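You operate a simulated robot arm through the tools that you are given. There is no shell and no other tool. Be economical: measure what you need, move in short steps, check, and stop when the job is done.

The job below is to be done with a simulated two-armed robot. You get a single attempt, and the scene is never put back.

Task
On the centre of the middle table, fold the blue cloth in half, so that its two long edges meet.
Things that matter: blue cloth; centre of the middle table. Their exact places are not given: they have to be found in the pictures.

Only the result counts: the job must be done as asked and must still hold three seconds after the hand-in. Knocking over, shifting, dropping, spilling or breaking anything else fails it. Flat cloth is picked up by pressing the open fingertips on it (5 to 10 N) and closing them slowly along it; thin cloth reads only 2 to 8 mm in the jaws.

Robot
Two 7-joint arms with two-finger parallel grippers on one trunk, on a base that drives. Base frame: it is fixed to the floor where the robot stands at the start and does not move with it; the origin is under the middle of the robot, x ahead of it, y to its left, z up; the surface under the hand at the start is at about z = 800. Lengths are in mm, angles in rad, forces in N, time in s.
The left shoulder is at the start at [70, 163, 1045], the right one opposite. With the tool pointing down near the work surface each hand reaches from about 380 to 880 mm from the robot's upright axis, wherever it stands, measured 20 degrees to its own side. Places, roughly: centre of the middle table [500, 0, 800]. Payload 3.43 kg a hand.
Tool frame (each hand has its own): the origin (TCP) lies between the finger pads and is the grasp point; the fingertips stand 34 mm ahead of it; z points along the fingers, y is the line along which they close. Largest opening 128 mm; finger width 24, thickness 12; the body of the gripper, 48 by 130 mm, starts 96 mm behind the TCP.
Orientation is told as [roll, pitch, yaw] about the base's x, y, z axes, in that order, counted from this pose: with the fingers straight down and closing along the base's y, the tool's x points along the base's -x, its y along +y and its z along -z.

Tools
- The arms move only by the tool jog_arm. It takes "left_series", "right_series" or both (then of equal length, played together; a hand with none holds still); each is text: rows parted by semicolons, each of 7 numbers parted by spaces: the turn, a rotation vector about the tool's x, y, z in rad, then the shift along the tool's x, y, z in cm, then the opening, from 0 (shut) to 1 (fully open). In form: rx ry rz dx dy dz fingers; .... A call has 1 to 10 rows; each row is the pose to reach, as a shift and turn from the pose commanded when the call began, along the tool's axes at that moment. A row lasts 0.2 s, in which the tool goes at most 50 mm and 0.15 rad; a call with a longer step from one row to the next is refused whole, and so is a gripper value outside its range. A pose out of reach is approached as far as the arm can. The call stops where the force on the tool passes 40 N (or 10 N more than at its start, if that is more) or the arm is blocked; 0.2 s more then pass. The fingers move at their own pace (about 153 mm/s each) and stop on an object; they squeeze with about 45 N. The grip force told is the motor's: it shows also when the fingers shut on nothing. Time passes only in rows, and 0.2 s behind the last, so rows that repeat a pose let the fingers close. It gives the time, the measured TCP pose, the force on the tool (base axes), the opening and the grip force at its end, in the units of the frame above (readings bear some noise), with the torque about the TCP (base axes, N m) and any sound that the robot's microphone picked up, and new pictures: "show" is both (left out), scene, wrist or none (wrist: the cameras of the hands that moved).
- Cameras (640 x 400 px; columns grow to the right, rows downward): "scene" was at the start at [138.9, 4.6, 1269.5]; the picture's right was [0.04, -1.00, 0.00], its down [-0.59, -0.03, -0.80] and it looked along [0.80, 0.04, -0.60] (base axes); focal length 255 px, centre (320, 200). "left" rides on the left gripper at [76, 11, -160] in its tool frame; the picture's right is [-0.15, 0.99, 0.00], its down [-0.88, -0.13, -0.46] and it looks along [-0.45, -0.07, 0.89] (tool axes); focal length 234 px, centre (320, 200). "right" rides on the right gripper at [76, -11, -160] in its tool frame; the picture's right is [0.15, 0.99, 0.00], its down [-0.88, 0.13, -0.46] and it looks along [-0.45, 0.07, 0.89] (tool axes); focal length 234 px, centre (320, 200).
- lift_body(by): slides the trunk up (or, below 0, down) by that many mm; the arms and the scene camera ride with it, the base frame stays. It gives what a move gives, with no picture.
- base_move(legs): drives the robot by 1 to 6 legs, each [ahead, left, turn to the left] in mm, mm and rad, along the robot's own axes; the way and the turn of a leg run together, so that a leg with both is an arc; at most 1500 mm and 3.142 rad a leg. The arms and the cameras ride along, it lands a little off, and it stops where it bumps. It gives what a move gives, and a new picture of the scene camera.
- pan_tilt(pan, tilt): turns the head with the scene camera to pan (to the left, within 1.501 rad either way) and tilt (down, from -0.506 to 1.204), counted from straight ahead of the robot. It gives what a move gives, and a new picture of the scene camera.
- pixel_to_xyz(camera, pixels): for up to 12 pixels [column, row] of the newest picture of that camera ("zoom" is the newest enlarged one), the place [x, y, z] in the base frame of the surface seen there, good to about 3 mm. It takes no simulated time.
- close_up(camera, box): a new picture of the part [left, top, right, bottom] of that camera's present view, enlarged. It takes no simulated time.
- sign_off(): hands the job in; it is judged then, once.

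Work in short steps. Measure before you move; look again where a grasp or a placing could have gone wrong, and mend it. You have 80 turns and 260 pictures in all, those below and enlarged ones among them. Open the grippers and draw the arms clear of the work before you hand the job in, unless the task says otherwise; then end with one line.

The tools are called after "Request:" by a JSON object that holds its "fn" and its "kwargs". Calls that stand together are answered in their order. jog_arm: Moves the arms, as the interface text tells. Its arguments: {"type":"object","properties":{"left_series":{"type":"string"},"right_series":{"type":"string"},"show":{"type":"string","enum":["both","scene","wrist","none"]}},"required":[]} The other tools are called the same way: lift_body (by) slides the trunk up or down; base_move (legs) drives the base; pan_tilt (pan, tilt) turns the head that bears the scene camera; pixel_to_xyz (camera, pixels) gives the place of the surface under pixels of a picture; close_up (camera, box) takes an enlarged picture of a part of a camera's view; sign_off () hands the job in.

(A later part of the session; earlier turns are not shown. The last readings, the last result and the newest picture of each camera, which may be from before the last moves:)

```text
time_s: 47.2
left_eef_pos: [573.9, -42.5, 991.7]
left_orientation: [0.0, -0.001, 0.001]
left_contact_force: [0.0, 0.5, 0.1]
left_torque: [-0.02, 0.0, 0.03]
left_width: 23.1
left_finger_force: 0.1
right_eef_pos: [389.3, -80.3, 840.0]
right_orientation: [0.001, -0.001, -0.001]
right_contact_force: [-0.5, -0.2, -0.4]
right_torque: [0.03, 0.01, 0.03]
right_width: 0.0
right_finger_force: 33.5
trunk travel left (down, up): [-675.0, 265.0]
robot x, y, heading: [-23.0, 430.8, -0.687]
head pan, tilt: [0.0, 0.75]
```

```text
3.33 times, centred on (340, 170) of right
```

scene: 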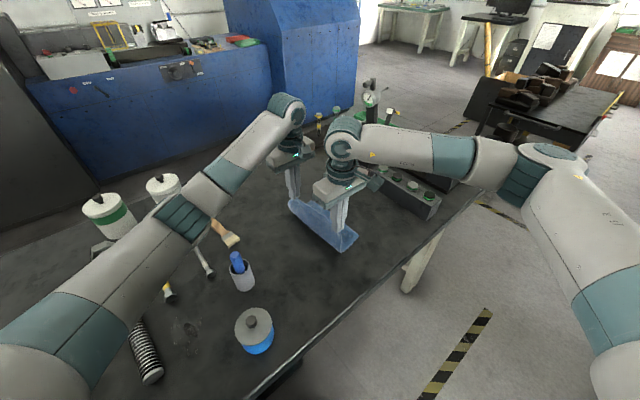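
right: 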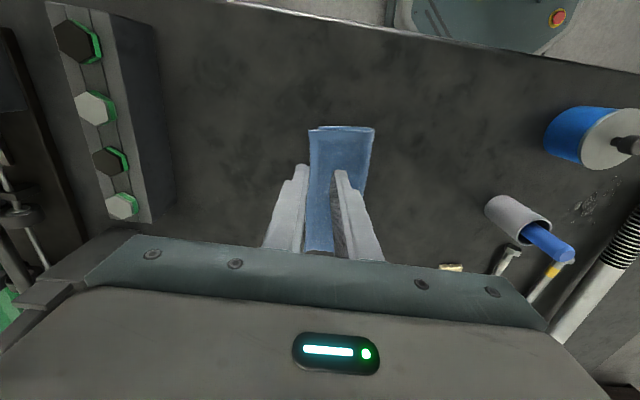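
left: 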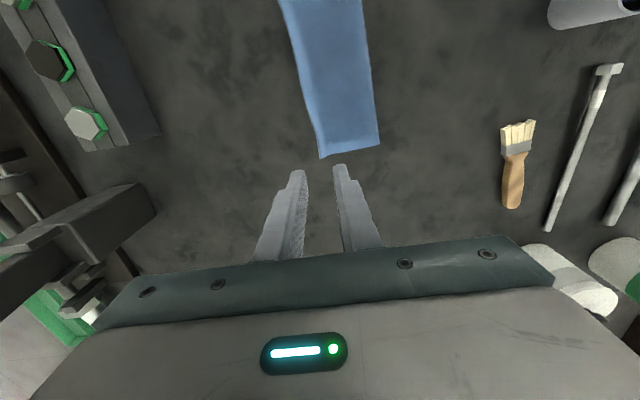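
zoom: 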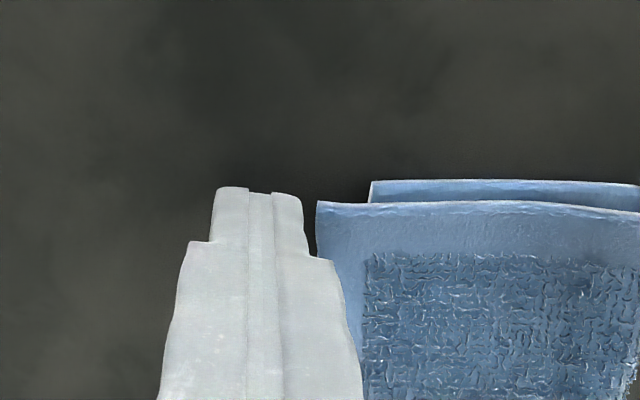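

The finger is 4 mm outside the top edge. I push 18 mm toward +y in small steps.

Request:
{"fn": "jog_arm", "kwargs": {"right_series": "0 0 0 0 0.4 0 0; 0 0 0 0 0.7 0 0; 0 0 0 0 1 0 0; 0 0 0 0 1.3 0 0; 0 0 0 0 1.6 0 0; 0 0 0 0 1.8 0 0; 0 0 0 0 1.8 0 0", "show": "none"}}

Request:
{"fn": "close_up", "kwargs": {"camera": "right", "box": [260, 110, 420, 230]}}

Request:
{"fn": "close_up", "kwargs": {"camera": "scene", "box": [270, 180, 390, 270]}}

```text
time_s: 48.8
left_eef_pos: [573.0, -42.5, 994.2]
left_orientation: [-0.001, 0.002, 0.0]
left_contact_force: [0.6, 0.7, -0.5]
left_torque: [0.01, -0.02, -0.03]
left_width: 22.9
left_finger_force: 0.1
right_eef_pos: [388.3, -63.3, 838.7]
right_orientation: [-0.001, 0.0, -0.001]
right_contact_force: [0.1, 0.2, -0.1]
right_torque: [0.01, -0.03, -0.01]
right_width: 0.3
right_finger_force: 33.0
trunk travel left (down, up): [-675.0, 265.0]
robot x, y, heading: [-24.8, 431.1, -0.693]
head pan, tilt: [0.0, 0.75]
```

```text
3.33 times, centred on (340, 170) of right
```

zoom: 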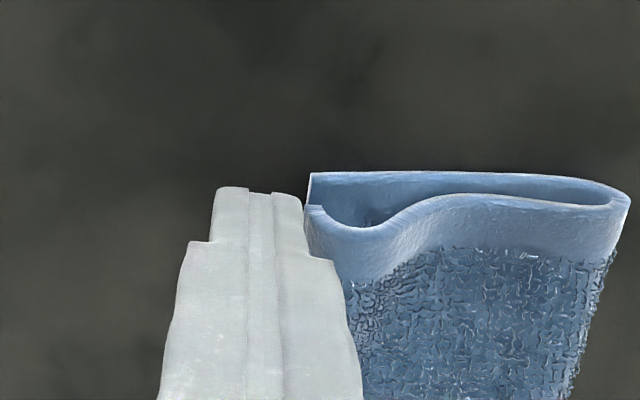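

```text
4.44 times, centred on (330, 225) of scene
```

zoom: 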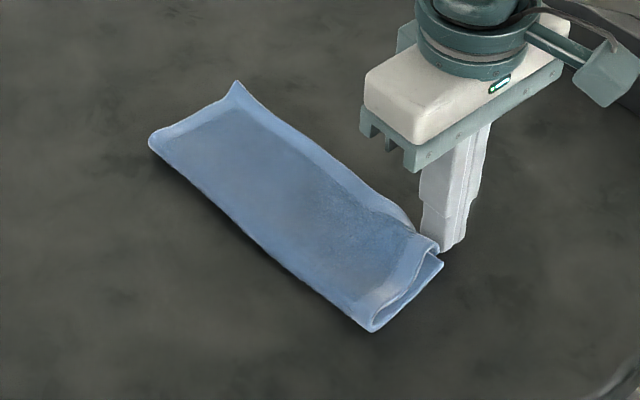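

The edge slid back with a small wave in the top layer. I raise the right hand and see how it settles.

Request:
{"fn": "jog_arm", "kwargs": {"right_series": "0 0 0 0 -0.3 0 0; 0 0 0 0 -0.6 -1 0; 0 0 0 0 -0.6 -5 0.1; 0 0 0 0 -0.6 -9 0.2; 0 0 0 0 0.5 -12 0.31; 0 0 0 0 2 -15 0.31; 0 0 0 0 4.5 -15 0.31; 0 0 0 0 4.5 -15 0.31", "show": "wrist"}}

Request:
{"fn": "close_up", "kwargs": {"camera": "right", "box": [220, 90, 380, 210]}}

Request:
{"fn": "close_up", "kwargs": {"camera": "scene", "box": [270, 180, 390, 270]}}

```text
time_s: 50.6
left_eef_pos: [574.1, -41.1, 994.6]
left_orientation: [0.0, 0.0, 0.0]
left_contact_force: [-0.6, -0.6, 0.8]
left_torque: [-0.02, -0.01, -0.01]
left_width: 23.2
left_finger_force: 0.1
right_eef_pos: [388.7, -18.1, 989.6]
right_orientation: [0.0, 0.0, -0.002]
right_contact_force: [-0.2, 0.3, 0.0]
right_torque: [-0.01, 0.02, 0.02]
right_width: 39.8
right_finger_force: 0.0
trunk travel left (down, up): [-675.0, 265.0]
robot x, y, heading: [-24.8, 428.0, -0.693]
head pan, tilt: [0.0, 0.75]
```

right: 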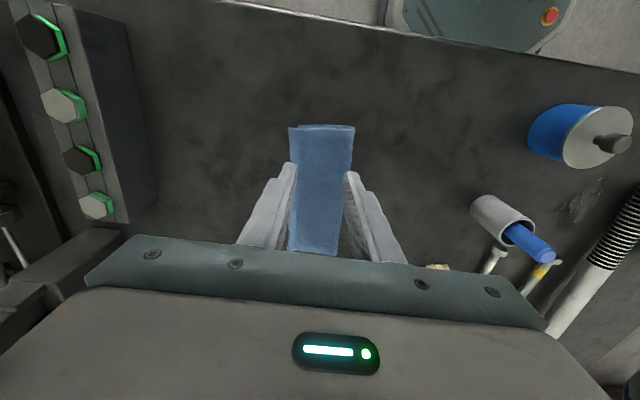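

```text
3.33 times, centred on (300, 150) of right
```

zoom: 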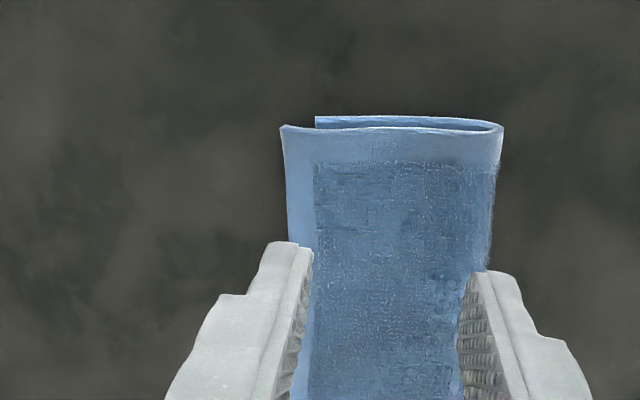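

```text
4.44 times, centred on (330, 225) of scene
```

zoom: 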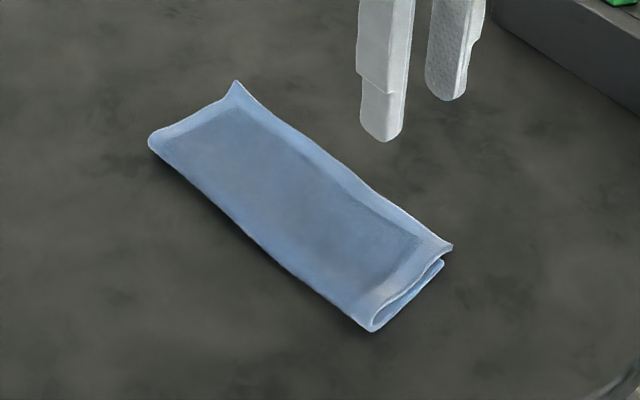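

It sprang mostly back (about 11 mm). I make one more re-grasp attempt in the way that worked before: 25 mm jaw, outer finger 4 mm clear of the edge, pressing to the table.

Request:
{"fn": "jog_arm", "kwargs": {"right_series": "0 0 0 0 -2 3 0.2; 0 0 0 0 -3.3 7 0.2; 0 0 0 0 -3.3 11 0.2; 0 0 0 0 -3.3 14 0.2; 0 0 0 0 -3.3 14.4 0.2; 0 0 0 0 -3.3 14.4 0.2", "show": "none"}}

Request:
{"fn": "close_up", "kwargs": {"camera": "right", "box": [240, 120, 400, 240]}}

```text
time_s: 52.0
left_eef_pos: [573.7, -41.1, 994.6]
left_orientation: [0.0, 0.001, 0.001]
left_contact_force: [-0.1, 0.0, 0.4]
left_torque: [0.06, -0.03, 0.04]
left_width: 23.2
left_finger_force: 0.1
right_eef_pos: [389.2, -50.0, 845.0]
right_orientation: [0.0, 0.0, -0.001]
right_contact_force: [0.0, -0.4, -0.3]
right_torque: [0.0, 0.0, -0.01]
right_width: 25.5
right_finger_force: 0.0
trunk travel left (down, up): [-675.0, 265.0]
robot x, y, heading: [-23.9, 432.3, -0.695]
head pan, tilt: [0.0, 0.75]
```

```text
3.33 times, centred on (320, 180) of right
```

zoom: 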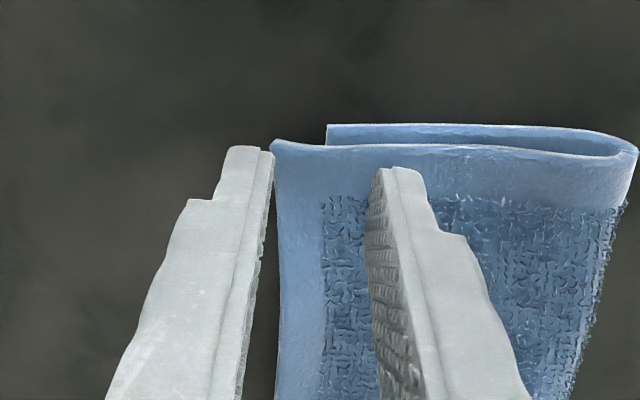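

The outer finger just touches the edge, so I shift 4 mm outward, then press to the table, close slowly and check the width.

Request:
{"fn": "jog_arm", "kwargs": {"right_series": "0 0 0 0 -0.45 0 0.2; 0 0 0 0 -0.45 0.4 0.2; 0 0 0 0 -0.45 0.7 0.2; 0 0 0 0 -0.45 0.75 0.17; 0 0 0 0 -0.45 0.75 0.14; 0 0 0 0 -0.45 0.75 0.11; 0 0 0 0 -0.45 0.75 0.08; 0 0 0 0 -0.45 0.75 0.04; 0 0 0 0 -0.45 0.75 0; 0 0 0 0 -0.45 0.75 0", "show": "none"}}

Request:
{"fn": "close_up", "kwargs": {"camera": "right", "box": [240, 120, 400, 240]}}

```text
time_s: 54.2
left_eef_pos: [571.7, -40.8, 993.9]
left_orientation: [0.001, 0.0, 0.0]
left_contact_force: [0.0, -0.2, -0.3]
left_torque: [-0.02, -0.01, -0.01]
left_width: 23.0
left_finger_force: 0.0
right_eef_pos: [388.5, -55.3, 838.9]
right_orientation: [-0.004, -0.002, -0.001]
right_contact_force: [1.1, 1.1, 13.3]
right_torque: [0.18, -0.02, -0.01]
right_width: 3.3
right_finger_force: 38.1
trunk travel left (down, up): [-675.0, 265.0]
robot x, y, heading: [-27.6, 431.1, -0.693]
head pan, tilt: [0.0, 0.75]
```

```text
3.33 times, centred on (320, 180) of right
```

zoom: 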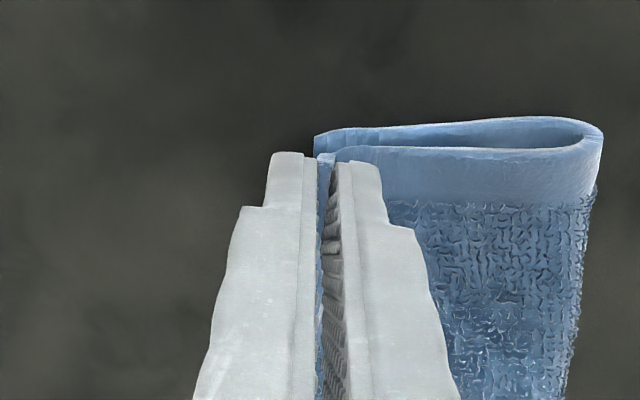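

It holds 3.3 mm, with the lower edge just at the jaws. I lift 25 mm to see whether only the top layer is held.

Request:
{"fn": "jog_arm", "kwargs": {"right_series": "0 0 0 0 0 -0.8 0; 0 0 0 0 0.2 -1.6 0; 0 0 0 0 0.4 -2.5 0; 0 0 0 0 0.4 -2.5 0", "show": "wrist"}}

Request:
{"fn": "close_up", "kwargs": {"camera": "right", "box": [240, 100, 400, 220]}}

Request:
{"fn": "close_up", "kwargs": {"camera": "scene", "box": [270, 180, 390, 270]}}

```text
time_s: 55.2
left_eef_pos: [574.3, -42.1, 994.0]
left_orientation: [0.001, -0.001, 0.0]
left_contact_force: [-0.4, 0.1, 0.0]
left_torque: [0.02, 0.0, -0.01]
left_width: 23.1
left_finger_force: 0.0
right_eef_pos: [389.4, -52.9, 863.1]
right_orientation: [0.0, 0.0, -0.002]
right_contact_force: [0.4, -0.5, 0.8]
right_torque: [0.0, -0.01, 0.01]
right_width: 3.5
right_finger_force: 38.1
trunk travel left (down, up): [-675.0, 265.0]
robot x, y, heading: [-23.1, 425.2, -0.692]
head pan, tilt: [0.0, 0.75]
```

right: 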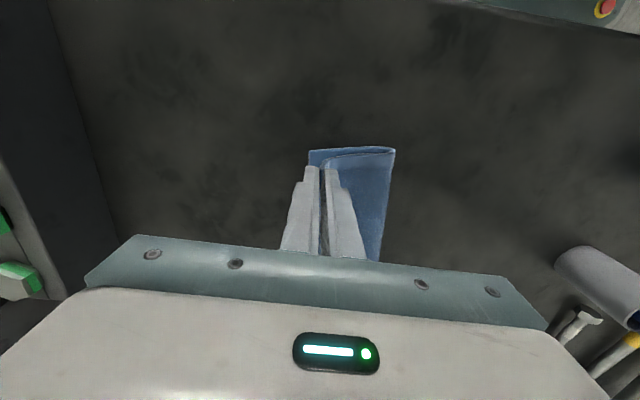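

```text
3.33 times, centred on (320, 160) of right
```

zoom: 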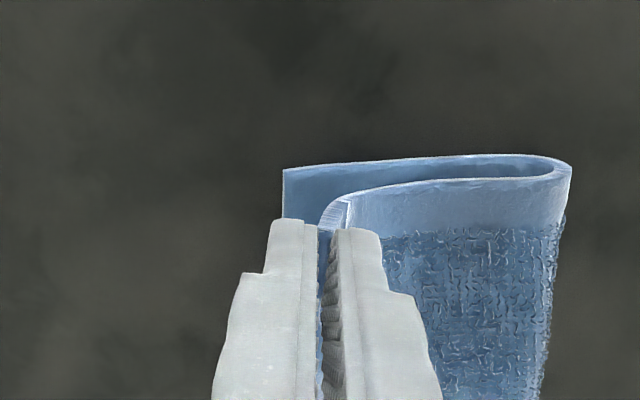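

```text
4.44 times, centred on (330, 225) of scene
```

zoom: 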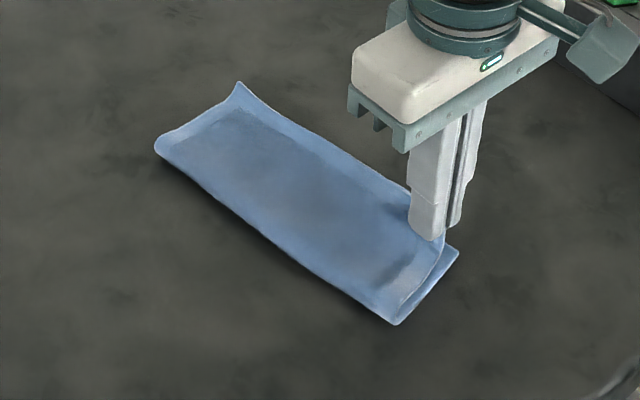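

Only the top layer is held. I measure the lower near corner.

Request:
{"fn": "pixel_to_xyz", "kwargs": {"camera": "right", "pixels": [[310, 152], [310, 158], [394, 150], [386, 200]]}}

Request:
{"fn": "pixel_to_xyz", "kwargs": {"camera": "zoom", "pixels": [[456, 252], [397, 322], [240, 86], [158, 150], [280, 250]]}}

```text
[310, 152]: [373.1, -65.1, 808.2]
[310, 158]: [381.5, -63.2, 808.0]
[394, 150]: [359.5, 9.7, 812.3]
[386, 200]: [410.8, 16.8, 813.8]
```

```text
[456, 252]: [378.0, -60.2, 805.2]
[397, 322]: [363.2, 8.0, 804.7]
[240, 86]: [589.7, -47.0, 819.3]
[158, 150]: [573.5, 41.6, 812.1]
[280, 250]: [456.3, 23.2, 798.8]
```

Lower near corner y≈−62, fold y≈10. I swing the held corner up over the fold to roll it back, then lay it with the pinch ~13 mm inside the lower edge (y≈−49).

Request:
{"fn": "jog_arm", "kwargs": {"right_series": "0 0 0 0.1 1.5 -2.5 0; 0 0 0 0.2 3.5 -4.3 0; 0 0 0 0.3 5.5 -5.4 0; 0 0 0 0.3 6.8 -5.6 0; 0 0 0 0.3 6.8 -5.6 0; 0 0 0 0.3 4.8 -5 0; 0 0 0 0.3 2.8 -3.8 0; 0 0 0 0.3 1.2 -1.8 0; 0 0 0 0.3 0.5 0.5 0; 0 0 0 0.3 0.4 1.8 0", "show": "wrist"}}

Request:
{"fn": "close_up", "kwargs": {"camera": "right", "box": [240, 100, 400, 220]}}

Request:
{"fn": "close_up", "kwargs": {"camera": "scene", "box": [270, 180, 390, 270]}}

```text
time_s: 57.4
left_eef_pos: [573.6, -42.1, 993.5]
left_orientation: [-0.001, 0.0, 0.0]
left_contact_force: [0.2, 0.0, 0.0]
left_torque: [0.01, 0.02, 0.0]
left_width: 22.7
left_finger_force: 0.0
right_eef_pos: [386.2, -48.4, 844.9]
right_orientation: [0.0, 0.001, -0.001]
right_contact_force: [-0.1, 0.1, 0.5]
right_torque: [0.02, 0.01, 0.02]
right_width: 3.8
right_finger_force: 37.9
trunk travel left (down, up): [-675.0, 265.0]
robot x, y, heading: [-18.1, 431.5, -0.692]
head pan, tilt: [0.0, 0.75]
```

right: 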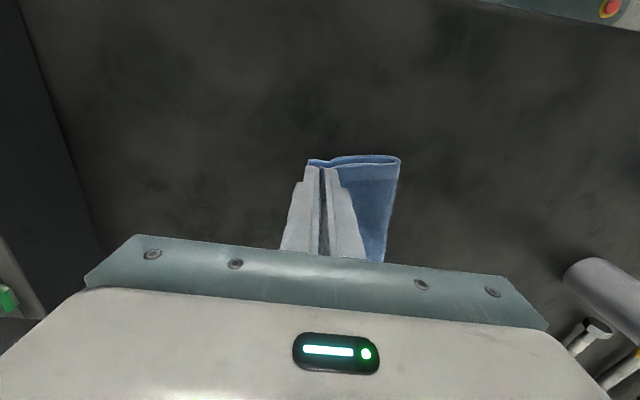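

```text
3.33 times, centred on (320, 160) of right
```

zoom: 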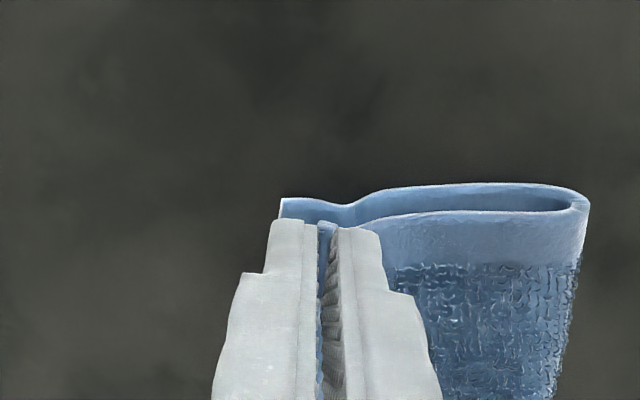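

```text
4.44 times, centred on (330, 225) of scene
```

zoom: 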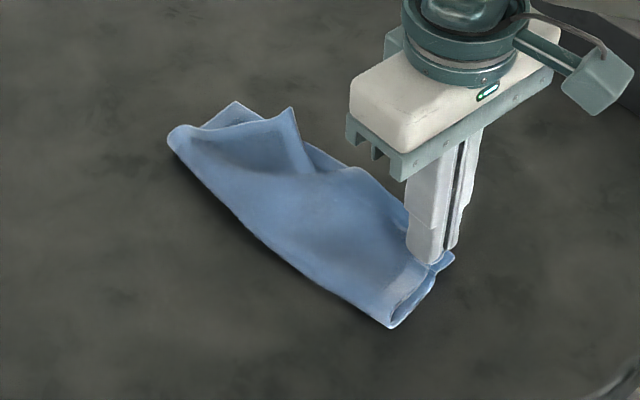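

The near corner is placed well, but the far top corner was dragged and folded up. I look with the left camera before mending it.

Request:
{"fn": "jog_arm", "kwargs": {"left_series": "0 0 0 0 0 0 0.18", "show": "wrist"}}

Request:
{"fn": "close_up", "kwargs": {"camera": "left", "box": [250, 0, 430, 180]}}

```text
time_s: 57.8
left_eef_pos: [573.0, -41.0, 993.8]
left_orientation: [0.001, 0.0, 0.0]
left_contact_force: [0.3, -0.1, 0.5]
left_torque: [0.02, 0.01, 0.04]
left_width: 23.0
left_finger_force: 0.1
right_eef_pos: [385.3, -48.2, 844.4]
right_orientation: [0.0, 0.001, -0.003]
right_contact_force: [0.0, 0.0, 0.3]
right_torque: [0.0, -0.01, -0.01]
right_width: 3.6
right_finger_force: 38.0
trunk travel left (down, up): [-675.0, 265.0]
robot x, y, heading: [-25.4, 424.2, -0.689]
head pan, tilt: [0.0, 0.75]
```

left: 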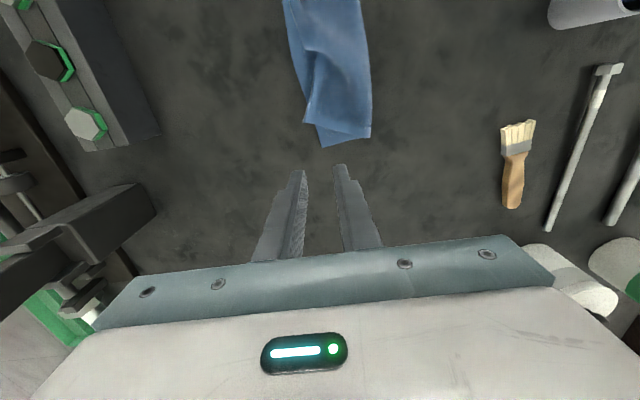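

```text
2.22 times, centred on (340, 90) of left
```

zoom: 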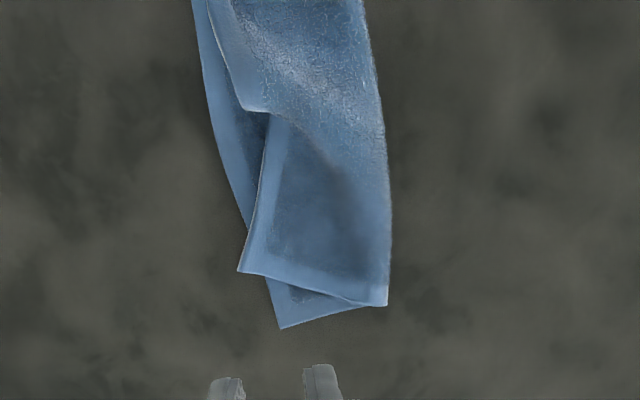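

The far top corner is at about (304,130), the far bottom corner at (323,157), with a pleat between. I measure these to grasp that corner with the left hand and re-lay both together.

Request:
{"fn": "pixel_to_xyz", "kwargs": {"camera": "left", "pixels": [[305, 121], [323, 146], [308, 110], [313, 85], [306, 49], [294, 60], [369, 136], [305, 100]]}}

Request:
{"fn": "pixel_to_xyz", "kwargs": {"camera": "zoom", "pixels": [[242, 268], [282, 325], [255, 200], [262, 120], [245, 105], [215, 130], [385, 302], [240, 215]]}}

```text
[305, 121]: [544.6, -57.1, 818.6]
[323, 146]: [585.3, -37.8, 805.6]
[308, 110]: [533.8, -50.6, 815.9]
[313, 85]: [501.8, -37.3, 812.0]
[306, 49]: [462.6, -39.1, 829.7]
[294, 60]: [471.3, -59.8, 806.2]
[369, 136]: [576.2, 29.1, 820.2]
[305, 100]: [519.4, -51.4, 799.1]
```

```text
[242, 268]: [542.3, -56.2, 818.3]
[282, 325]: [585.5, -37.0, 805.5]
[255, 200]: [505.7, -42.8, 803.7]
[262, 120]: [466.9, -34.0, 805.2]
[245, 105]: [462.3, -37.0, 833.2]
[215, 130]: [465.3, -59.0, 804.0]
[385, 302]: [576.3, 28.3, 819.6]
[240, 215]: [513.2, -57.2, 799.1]
```

The far top corner stands raised at (543,−57,818). I bring the left jaw over its edge at x≈533, straddling, and look before closing.

Request:
{"fn": "jog_arm", "kwargs": {"left_series": "0 0 0 2 -0.4 3 0.2; 0 0 0 4 -0.5 7 0.2; 0 0 0 4 -0.5 11 0.2; 0 0 0 4 -0.5 13.5 0.2; 0 0 0 4 -0.5 13.5 0.2", "show": "none"}}

Request:
{"fn": "close_up", "kwargs": {"camera": "left", "box": [240, 80, 400, 220]}}

```text
time_s: 59.0
left_eef_pos: [534.4, -46.4, 859.8]
left_orientation: [0.0, -0.001, 0.001]
left_contact_force: [-0.1, -0.3, 0.0]
left_torque: [-0.02, -0.06, 0.04]
left_width: 25.6
left_finger_force: 0.1
right_eef_pos: [385.6, -49.1, 845.3]
right_orientation: [-0.001, 0.002, -0.002]
right_contact_force: [-0.2, -0.6, 0.4]
right_torque: [0.01, -0.04, 0.03]
right_width: 3.5
right_finger_force: 37.6
trunk travel left (down, up): [-675.0, 265.0]
robot x, y, heading: [-22.9, 427.2, -0.691]
head pan, tilt: [0.0, 0.75]
```

```text
2.86 times, centred on (320, 150) of left
```

zoom: 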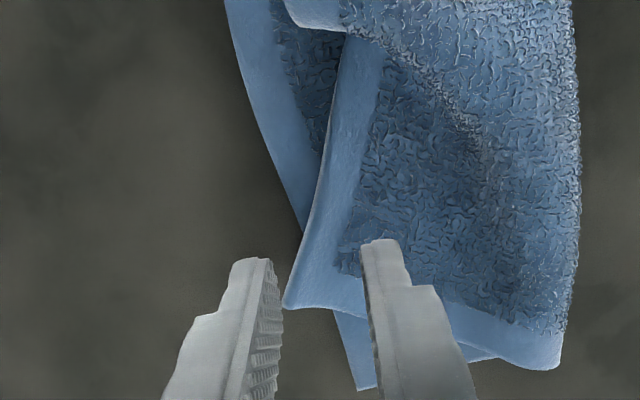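

The corner lies between the fingers. I descend 17 mm to just above the lower layer and close slowly.

Request:
{"fn": "jog_arm", "kwargs": {"left_series": "0 0 0 0 -0.1 0.8 0.2; 0 0 0 0 -0.1 1.6 0.2; 0 0 0 0 -0.1 1.9 0.2; 0 0 0 0 -0.1 1.9 0.16; 0 0 0 0 -0.1 1.9 0.12; 0 0 0 0 -0.1 1.9 0.08; 0 0 0 0 -0.1 1.9 0.04; 0 0 0 0 -0.1 1.9 0; 0 0 0 0 -0.1 1.9 0", "show": "none"}}

Request:
{"fn": "close_up", "kwargs": {"camera": "left", "box": [240, 80, 400, 220]}}

```text
time_s: 61.0
left_eef_pos: [532.4, -46.8, 840.5]
left_orientation: [0.001, -0.001, 0.0]
left_contact_force: [0.1, 1.7, 6.6]
left_torque: [0.06, 0.0, 0.01]
left_width: 3.5
left_finger_force: 38.2
right_eef_pos: [385.3, -47.5, 845.3]
right_orientation: [-0.001, 0.0, -0.002]
right_contact_force: [0.0, 0.0, 0.0]
right_torque: [0.04, 0.02, 0.01]
right_width: 3.6
right_finger_force: 37.6
trunk travel left (down, up): [-675.0, 265.0]
robot x, y, heading: [-21.7, 425.7, -0.696]
head pan, tilt: [0.0, 0.75]
```

```text
2.86 times, centred on (320, 150) of left
```

zoom: 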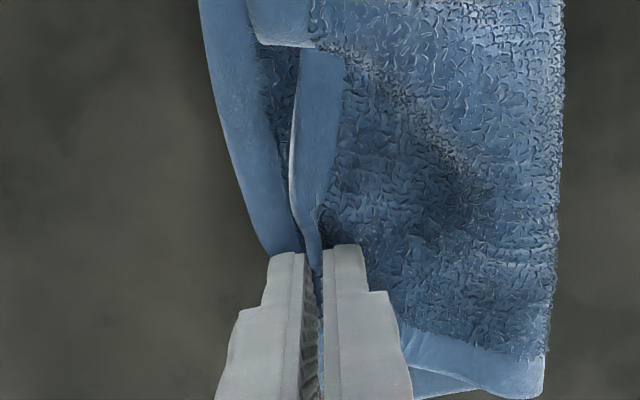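

The left holds 3.5 mm. I lift both together while spreading the left hand outward to x≈570, moving toward +y, and look.

Request:
{"fn": "jog_arm", "kwargs": {"left_series": "0 0 0 -0.3 0.3 -1.5 0; 0 0 0 -1.3 1 -3 0; 0 0 0 -2.3 2 -4.5 0; 0 0 0 -3.2 3.2 -5.8 0; 0 0 0 -3.9 4.6 -6.8 0; 0 0 0 -4.2 6 -7.4 0; 0 0 0 -4.2 7.2 -7.6 0; 0 0 0 -4.2 7.2 -7.6 0", "right_series": "0 0 0 0 0.3 -1.5 0; 0 0 0 0 1 -3 0; 0 0 0 0 2 -4.5 0; 0 0 0 0 3.2 -5.8 0; 0 0 0 0 4.4 -6.6 0; 0 0 0 0 5.6 -7 0; 0 0 0 0 6.8 -7.2 0; 0 0 0 0 6.8 -7.2 0", "show": "wrist"}}

Request:
{"fn": "close_up", "kwargs": {"camera": "scene", "box": [270, 170, 390, 270]}}

```text
time_s: 62.8
left_eef_pos: [572.5, 23.7, 915.8]
left_orientation: [0.002, -0.001, -0.001]
left_contact_force: [-0.6, 0.6, -0.2]
left_torque: [0.01, 0.03, -0.03]
left_width: 3.4
left_finger_force: 38.3
right_eef_pos: [386.9, 20.9, 916.3]
right_orientation: [-0.001, -0.002, -0.002]
right_contact_force: [1.6, 0.4, 0.3]
right_torque: [0.05, -0.03, 0.01]
right_width: 3.3
right_finger_force: 37.9
trunk travel left (down, up): [-675.0, 265.0]
robot x, y, heading: [-22.9, 427.1, -0.694]
head pan, tilt: [0.0, 0.75]
```

right: 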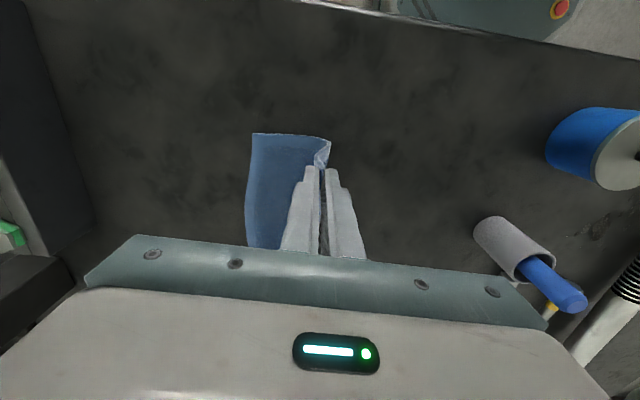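
left: 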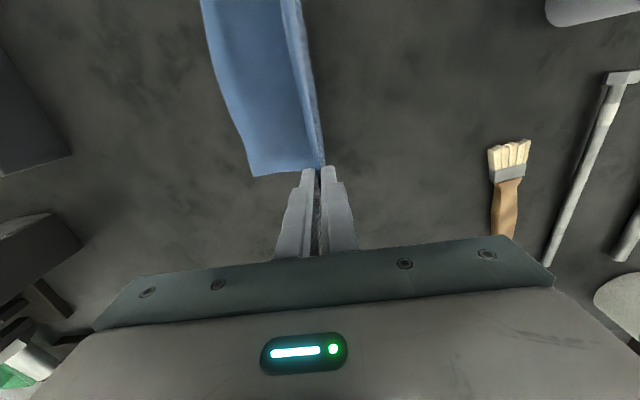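

```text
4.00 times, centred on (330, 220) of scene
```

zoom: 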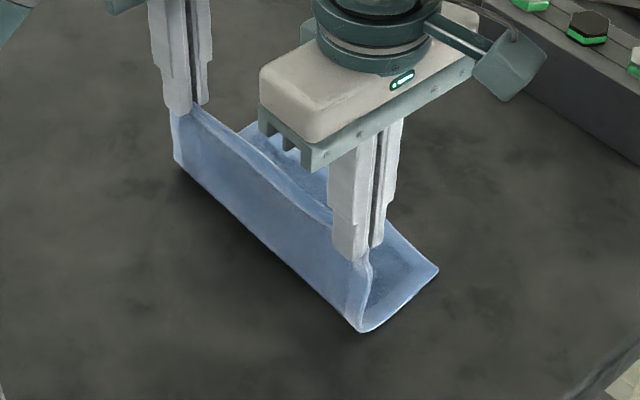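

Recovered nicely: both hands hold the top edge and the lower layer is flat and uncovered. I measure the lower edge.

Request:
{"fn": "pixel_to_xyz", "kwargs": {"camera": "right", "pixels": [[254, 135], [250, 170], [248, 205], [249, 243], [322, 137]]}}

Request:
{"fn": "pixel_to_xyz", "kwargs": {"camera": "left", "pixels": [[253, 175], [240, 130], [222, 80], [207, 20], [322, 160]]}}

Request:
{"fn": "pixel_to_xyz", "kwargs": {"camera": "zoom", "pixels": [[436, 270], [362, 330], [250, 240], [178, 165]]}}

Request:
{"fn": "close_up", "kwargs": {"camera": "right", "box": [240, 110, 360, 200]}}

Request:
{"fn": "close_up", "kwargs": {"camera": "left", "box": [240, 120, 360, 210]}}

```text
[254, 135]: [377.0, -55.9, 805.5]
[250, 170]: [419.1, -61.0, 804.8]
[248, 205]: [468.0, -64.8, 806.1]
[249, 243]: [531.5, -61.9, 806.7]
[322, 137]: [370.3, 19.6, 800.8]
```

```text
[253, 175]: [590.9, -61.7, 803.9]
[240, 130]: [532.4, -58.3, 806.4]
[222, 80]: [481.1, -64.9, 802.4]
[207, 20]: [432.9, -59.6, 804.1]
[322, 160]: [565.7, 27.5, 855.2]
```

```text
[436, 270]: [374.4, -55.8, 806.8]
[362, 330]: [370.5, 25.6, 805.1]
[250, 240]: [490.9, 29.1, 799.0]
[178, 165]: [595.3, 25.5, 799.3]
```

```text
4.44 times, centred on (300, 155) of right
```

zoom: 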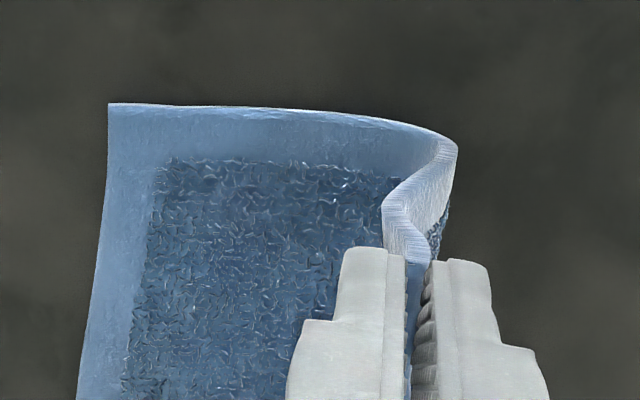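

```text
4.44 times, centred on (300, 165) of left
```

zoom: 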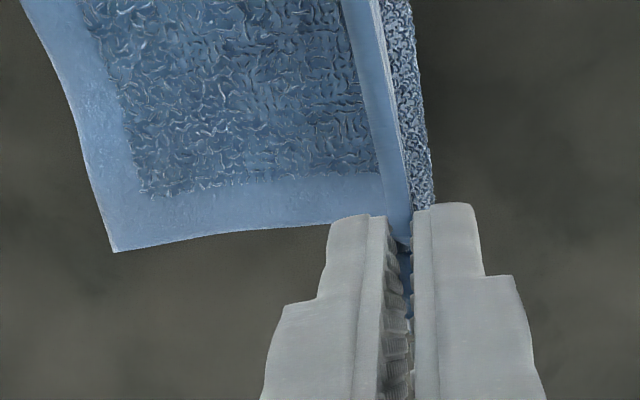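

Lower edge: y −56 near, −62 mid, −61 far; fold ~27. I lay the top edge down in an arc: near pinch to y≈−43, far pinch to y≈−50, spreading slightly in x.

Request:
{"fn": "jog_arm", "kwargs": {"left_series": "0 0 0 -0.2 -1.5 0 0; 0 0 0 -0.4 -3 0.5 0; 0 0 0 -0.5 -4.5 1.5 0; 0 0 0 -0.5 -5.8 2.8 0; 0 0 0 -0.5 -6.8 4.4 0; 0 0 0 -0.5 -7.3 6 0; 0 0 0 -0.5 -7.37 7 0; 0 0 0 -0.5 -7.37 7.3 0; 0 0 0 -0.5 -7.37 7.3 0", "right_series": "0 0 0 0 -1.3 0 0; 0 0 0 0.1 -2.6 0.5 0; 0 0 0 0.2 -3.9 1.5 0; 0 0 0 0.2 -5 2.8 0; 0 0 0 0.2 -5.9 4.4 0; 0 0 0 0.2 -6.3 6 0; 0 0 0 0.2 -6.4 7 0; 0 0 0 0.2 -6.4 7.3 0; 0 0 0 0.2 -6.4 7.3 0", "show": "none"}}

Request:
{"fn": "close_up", "kwargs": {"camera": "left", "box": [200, 0, 440, 210]}}

Request:
{"fn": "close_up", "kwargs": {"camera": "right", "box": [240, 100, 440, 240]}}

Request:
{"fn": "close_up", "kwargs": {"camera": "scene", "box": [270, 180, 390, 270]}}

```text
time_s: 64.8
left_eef_pos: [578.5, -48.9, 844.7]
left_orientation: [0.0, -0.002, -0.003]
left_contact_force: [-9.7, 0.1, 0.2]
left_torque: [0.02, 0.32, 0.02]
left_width: 3.6
left_finger_force: 37.7
right_eef_pos: [382.7, -44.5, 843.4]
right_orientation: [-0.001, -0.001, -0.002]
right_contact_force: [10.1, -0.5, 3.2]
right_torque: [0.04, -0.29, -0.01]
right_width: 3.7
right_finger_force: 37.7
trunk travel left (down, up): [-675.0, 265.0]
robot x, y, heading: [-19.2, 426.6, -0.69]
head pan, tilt: [0.0, 0.75]
```

```text
1.90 times, centred on (320, 105) of left
```

zoom: 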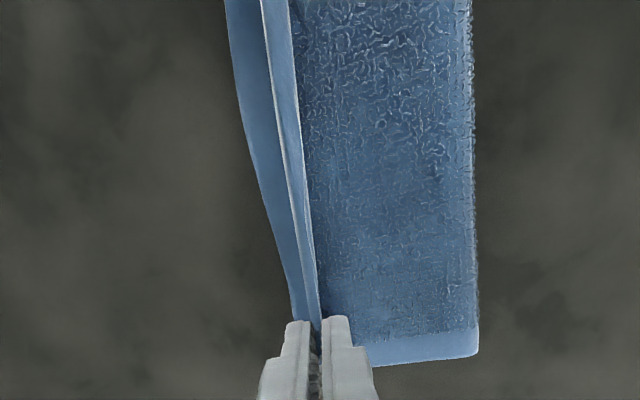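

```text
2.86 times, centred on (340, 170) of right
```

zoom: 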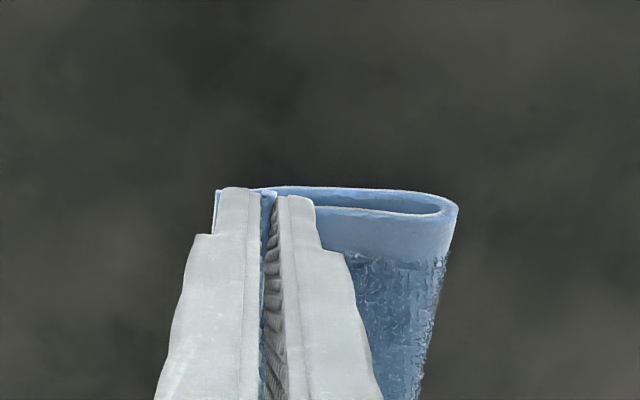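

```text
4.44 times, centred on (330, 225) of scene
```

zoom: 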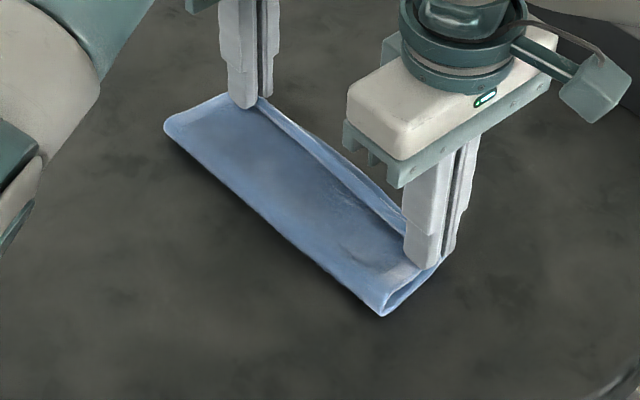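

The layers align, with 10 N tension along x. I relax that by 2–3 mm per hand, raise 2 mm and open slowly.

Request:
{"fn": "jog_arm", "kwargs": {"left_series": "0 0 0 0.3 0 0 0; 0 0 0 0.3 0 -0.2 0; 0 0 0 0.3 0 -0.2 0.04; 0 0 0 0.3 0 -0.2 0.08; 0 0 0 0.3 0 -0.2 0.13; 0 0 0 0.3 0 -0.2 0.18; 0 0 0 0.3 0 -0.2 0.18", "right_series": "0 0 0 -0.2 0 0 0; 0 0 0 -0.2 0 -0.2 0; 0 0 0 -0.2 0 -0.2 0.04; 0 0 0 -0.2 0 -0.2 0.08; 0 0 0 -0.2 0 -0.2 0.13; 0 0 0 -0.2 0 -0.2 0.18; 0 0 0 -0.2 0 -0.2 0.18", "show": "none"}}

Request:
{"fn": "close_up", "kwargs": {"camera": "left", "box": [200, 0, 440, 210]}}

Request:
{"fn": "close_up", "kwargs": {"camera": "right", "box": [240, 100, 440, 240]}}

```text
time_s: 66.4
left_eef_pos: [575.2, -50.3, 845.7]
left_orientation: [-0.001, -0.001, 0.0]
left_contact_force: [-0.4, -0.6, 0.1]
left_torque: [0.01, 0.01, 0.0]
left_width: 23.0
left_finger_force: 0.1
right_eef_pos: [386.1, -45.2, 844.8]
right_orientation: [0.001, -0.001, -0.001]
right_contact_force: [0.3, 0.5, 0.3]
right_torque: [-0.01, 0.02, 0.02]
right_width: 23.1
right_finger_force: 0.1
trunk travel left (down, up): [-675.0, 265.0]
robot x, y, heading: [-25.0, 423.7, -0.688]
head pan, tilt: [0.0, 0.75]
```

```text
1.90 times, centred on (320, 105) of left
```

zoom: 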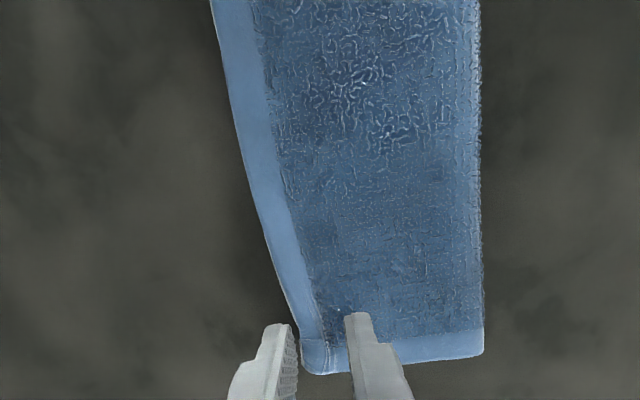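

```text
2.86 times, centred on (340, 170) of right
```

zoom: 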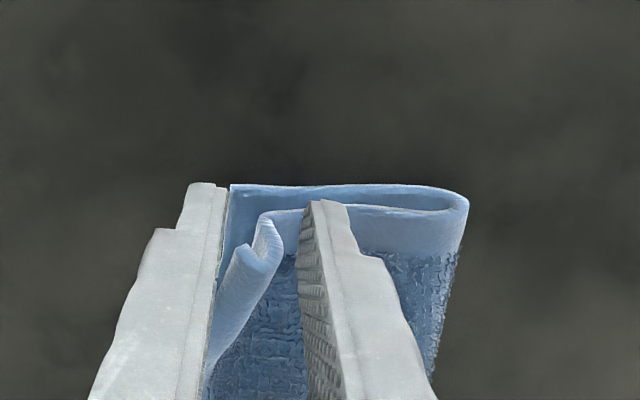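

The far corner is flat. The near corner has a small roll, so I lift both hands and inspect.

Request:
{"fn": "jog_arm", "kwargs": {"left_series": "0 0 0 0 0 -4 0.18; 0 0 0 0 0 -8 0.18; 0 0 0 0 0 -12 0.18; 0 0 0 0 0 -15 0.18; 0 0 0 0 0 -15 0.18", "right_series": "0 0 0 0 0 -4 0.18; 0 0 0 0 0 -8 0.18; 0 0 0 0 0 -12 0.18; 0 0 0 0 0 -15 0.18; 0 0 0 0 0 -15 0.18", "show": "wrist"}}

Request:
{"fn": "close_up", "kwargs": {"camera": "right", "box": [260, 100, 400, 210]}}

Request:
{"fn": "close_up", "kwargs": {"camera": "scene", "box": [270, 180, 390, 270]}}

```text
time_s: 67.6
left_eef_pos: [575.9, -49.6, 994.1]
left_orientation: [0.002, 0.003, 0.001]
left_contact_force: [0.7, -0.2, -0.9]
left_torque: [0.01, 0.0, 0.04]
left_width: 23.0
left_finger_force: 0.1
right_eef_pos: [387.8, -46.2, 994.7]
right_orientation: [0.003, -0.002, -0.003]
right_contact_force: [-0.1, -0.1, 0.2]
right_torque: [0.04, 0.02, -0.02]
right_width: 22.8
right_finger_force: 0.1
trunk travel left (down, up): [-675.0, 265.0]
robot x, y, heading: [-22.2, 422.5, -0.696]
head pan, tilt: [0.0, 0.75]
```

right: 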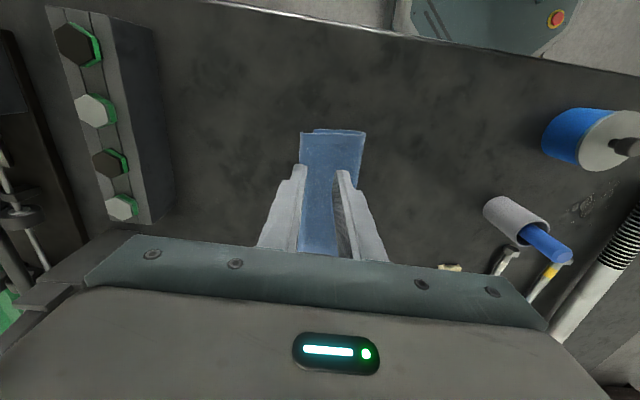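
left: 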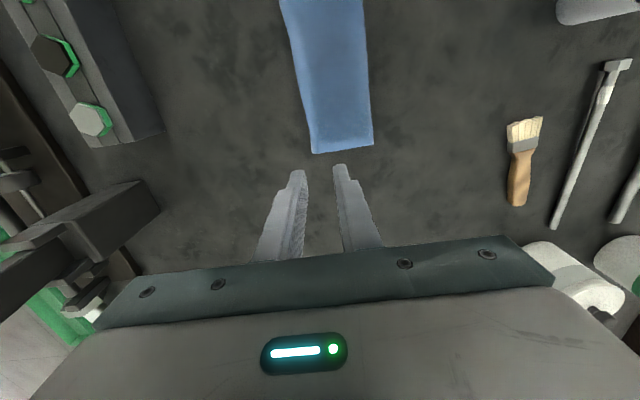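

```text
3.64 times, centred on (330, 155) of right
```

zoom: 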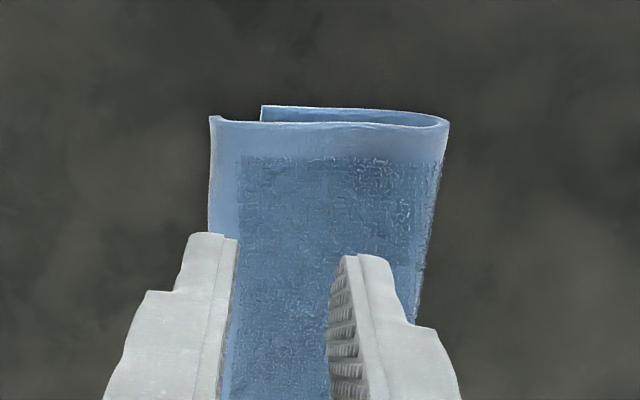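

```text
4.44 times, centred on (330, 225) of scene
```

zoom: 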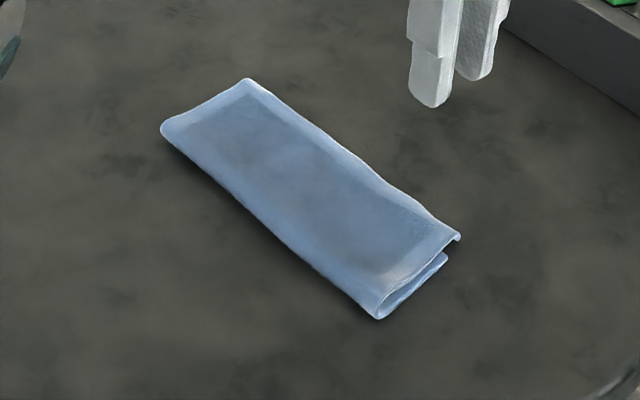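

It sprang flat. I measure the corner offsets.

Request:
{"fn": "pixel_to_xyz", "kwargs": {"camera": "right", "pixels": [[301, 134], [314, 130], [364, 133], [301, 160], [355, 180], [300, 200]]}}

Request:
{"fn": "pixel_to_xyz", "kwargs": {"camera": "left", "pixels": [[313, 152], [371, 143], [305, 110], [296, 60], [285, 10], [366, 80]]}}

Request:
{"fn": "pixel_to_xyz", "kwargs": {"camera": "zoom", "pixels": [[457, 239], [444, 262], [378, 316], [247, 82], [164, 128]]}}

```text
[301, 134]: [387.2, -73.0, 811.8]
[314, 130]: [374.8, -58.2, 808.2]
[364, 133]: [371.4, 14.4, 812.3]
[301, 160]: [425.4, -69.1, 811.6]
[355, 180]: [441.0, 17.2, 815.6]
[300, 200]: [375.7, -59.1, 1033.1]
```

```text
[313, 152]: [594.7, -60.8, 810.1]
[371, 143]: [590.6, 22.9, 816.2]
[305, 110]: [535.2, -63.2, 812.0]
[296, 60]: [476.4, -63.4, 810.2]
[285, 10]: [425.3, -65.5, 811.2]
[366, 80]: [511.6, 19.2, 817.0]
```

```text
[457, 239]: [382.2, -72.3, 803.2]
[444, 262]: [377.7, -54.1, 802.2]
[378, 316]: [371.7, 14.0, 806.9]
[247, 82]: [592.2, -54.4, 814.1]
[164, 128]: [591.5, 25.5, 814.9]
```

Far and middle meet within about 4 mm; only the near corner overhangs by ~16 mm. I redo that corner with the far part pinned: the left hand presses at (546,−25) while the right goes to the near edge.

Request:
{"fn": "jog_arm", "kwargs": {"left_series": "0 0 0 1.5 1.2 3 0.1; 0 0 0 3 2.5 7 0; 0 0 0 3 2.5 11 0; 0 0 0 3 2.5 14 0; 0 0 0 3 2.5 14.8 0; 0 0 0 3 2.5 15.2 0", "right_series": "0 0 0 0 -1 3 0.2; 0 0 0 0 -1.7 7 0.2; 0 0 0 0 -1.7 11 0.2; 0 0 0 0 -1.7 14 0.2; 0 0 0 0 -1.7 14.8 0.2; 0 0 0 0 -1.7 14.9 0.2", "show": "none"}}

Request:
{"fn": "close_up", "kwargs": {"camera": "right", "box": [240, 120, 400, 240]}}

Request:
{"fn": "close_up", "kwargs": {"camera": "scene", "box": [250, 120, 410, 270]}}

```text
time_s: 69.0
left_eef_pos: [545.7, -23.6, 843.1]
left_orientation: [0.001, 0.0, -0.001]
left_contact_force: [-1.4, -0.1, 0.4]
left_torque: [0.0, -0.01, 0.04]
left_width: 0.0
left_finger_force: 33.4
right_eef_pos: [386.0, -61.2, 846.0]
right_orientation: [-0.002, 0.0, -0.003]
right_contact_force: [0.5, 0.4, -0.2]
right_torque: [-0.04, -0.03, 0.04]
right_width: 25.7
right_finger_force: 0.1
trunk travel left (down, up): [-675.0, 265.0]
robot x, y, heading: [-23.7, 425.6, -0.693]
head pan, tilt: [0.0, 0.75]
```

```text
3.33 times, centred on (320, 180) of right
```

zoom: 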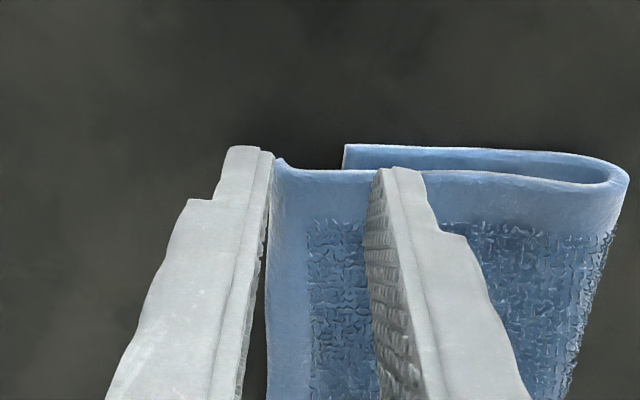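

```text
2.67 times, centred on (330, 195) of scene
```

zoom: 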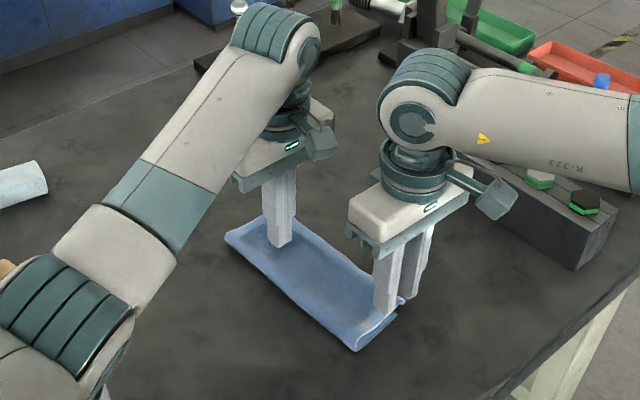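

I shift the right 5 mm outward, press down and close slowly, while the left presses 3 mm further to pin the far part.

Request:
{"fn": "jog_arm", "kwargs": {"left_series": "0 0 0 0 0 0.1 0; 0 0 0 0 0 0.2 0; 0 0 0 0 0 0.3 0; 0 0 0 0 0 0.35 0; 0 0 0 0 0 0.35 0; 0 0 0 0 0 0.35 0; 0 0 0 0 0 0.35 0; 0 0 0 0 0 0.35 0; 0 0 0 0 0 0.35 0; 0 0 0 0 0 0.35 0", "right_series": "0 0 0 0 -0.5 0 0.2; 0 0 0 0 -0.5 0.4 0.2; 0 0 0 0 -0.5 0.75 0.2; 0 0 0 0 -0.5 0.8 0.17; 0 0 0 0 -0.5 0.8 0.14; 0 0 0 0 -0.5 0.8 0.11; 0 0 0 0 -0.5 0.8 0.08; 0 0 0 0 -0.5 0.8 0.04; 0 0 0 0 -0.5 0.8 0; 0 0 0 0 -0.5 0.8 0", "show": "none"}}

Request:
{"fn": "close_up", "kwargs": {"camera": "right", "box": [240, 120, 400, 240]}}

```text
time_s: 71.2
left_eef_pos: [545.1, -23.0, 841.0]
left_orientation: [0.002, 0.002, 0.0]
left_contact_force: [0.3, -1.1, 5.4]
left_torque: [-0.07, 0.03, -0.02]
left_width: 0.2
left_finger_force: 33.0
right_eef_pos: [383.8, -66.0, 838.6]
right_orientation: [0.0, 0.0, -0.001]
right_contact_force: [0.0, 1.5, 6.5]
right_torque: [0.11, -0.02, 0.05]
right_width: 2.9
right_finger_force: 37.4
trunk travel left (down, up): [-675.0, 265.0]
robot x, y, heading: [-24.2, 426.3, -0.687]
head pan, tilt: [0.0, 0.75]
```

```text
3.33 times, centred on (320, 180) of right
```

zoom: 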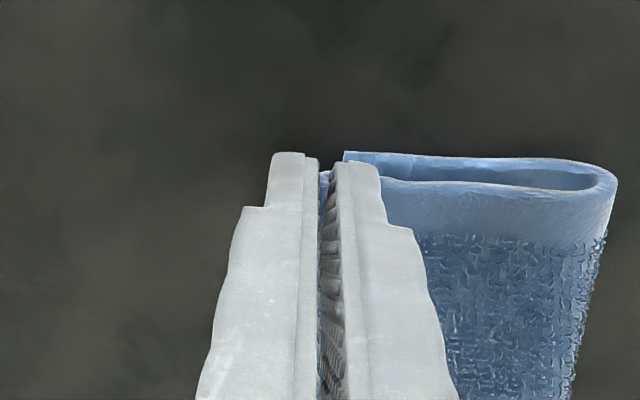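

The right holds 2.9 mm of the top layer with the far part pinned. I lift it in a modest arc toward the fold, then lay it with the pinch at y≈−40.

Request:
{"fn": "jog_arm", "kwargs": {"right_series": "0 0 0 0 0.4 -1.5 0; 0 0 0 0 1.6 -3 0; 0 0 0 0.1 3.2 -4.3 0; 0 0 0 0.2 5 -5 0; 0 0 0 0.2 6.2 -5.2 0; 0 0 0 0.2 6.2 -5.2 0; 0 0 0 0.2 4.8 -4.2 0; 0 0 0 0.2 3.4 -2.6 0; 0 0 0 0.2 2.7 -1.1 0; 0 0 0 0.2 2.6 -0.5 0", "show": "none"}}

Request:
{"fn": "close_up", "kwargs": {"camera": "right", "box": [240, 120, 400, 240]}}

Request:
{"fn": "close_up", "kwargs": {"camera": "scene", "box": [270, 180, 390, 270]}}

```text
time_s: 73.4
left_eef_pos: [546.0, -23.9, 840.6]
left_orientation: [0.0, 0.001, -0.002]
left_contact_force: [-1.2, 0.0, 4.1]
left_torque: [0.0, 0.01, -0.01]
left_width: 0.1
left_finger_force: 32.3
right_eef_pos: [383.2, -39.8, 844.4]
right_orientation: [0.002, -0.001, -0.003]
right_contact_force: [-0.7, 0.9, 1.7]
right_torque: [0.0, -0.01, 0.01]
right_width: 2.9
right_finger_force: 37.7
trunk travel left (down, up): [-675.0, 265.0]
robot x, y, heading: [-22.8, 428.3, -0.687]
head pan, tilt: [0.0, 0.75]
```

```text
3.33 times, centred on (320, 180) of right
```

zoom: 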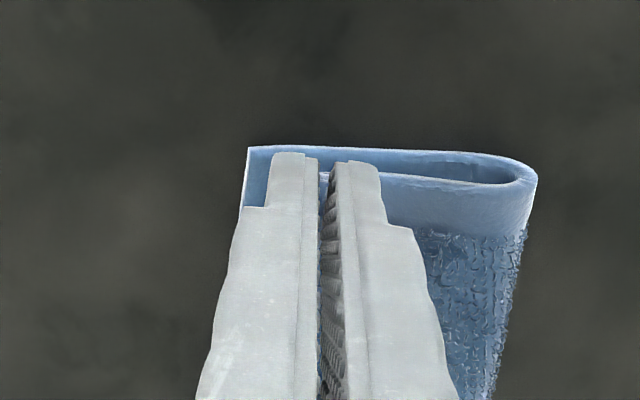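

```text
4.44 times, centred on (330, 225) of scene
```

zoom: 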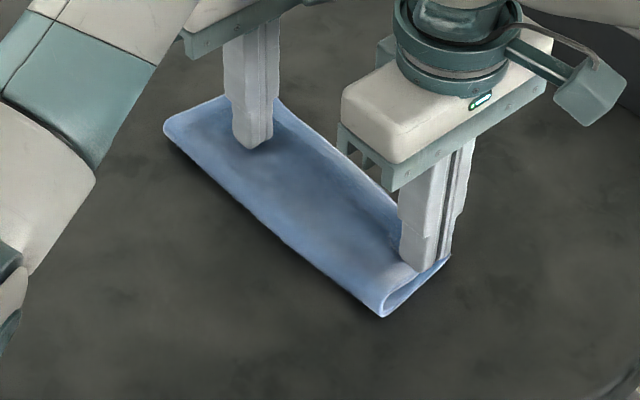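

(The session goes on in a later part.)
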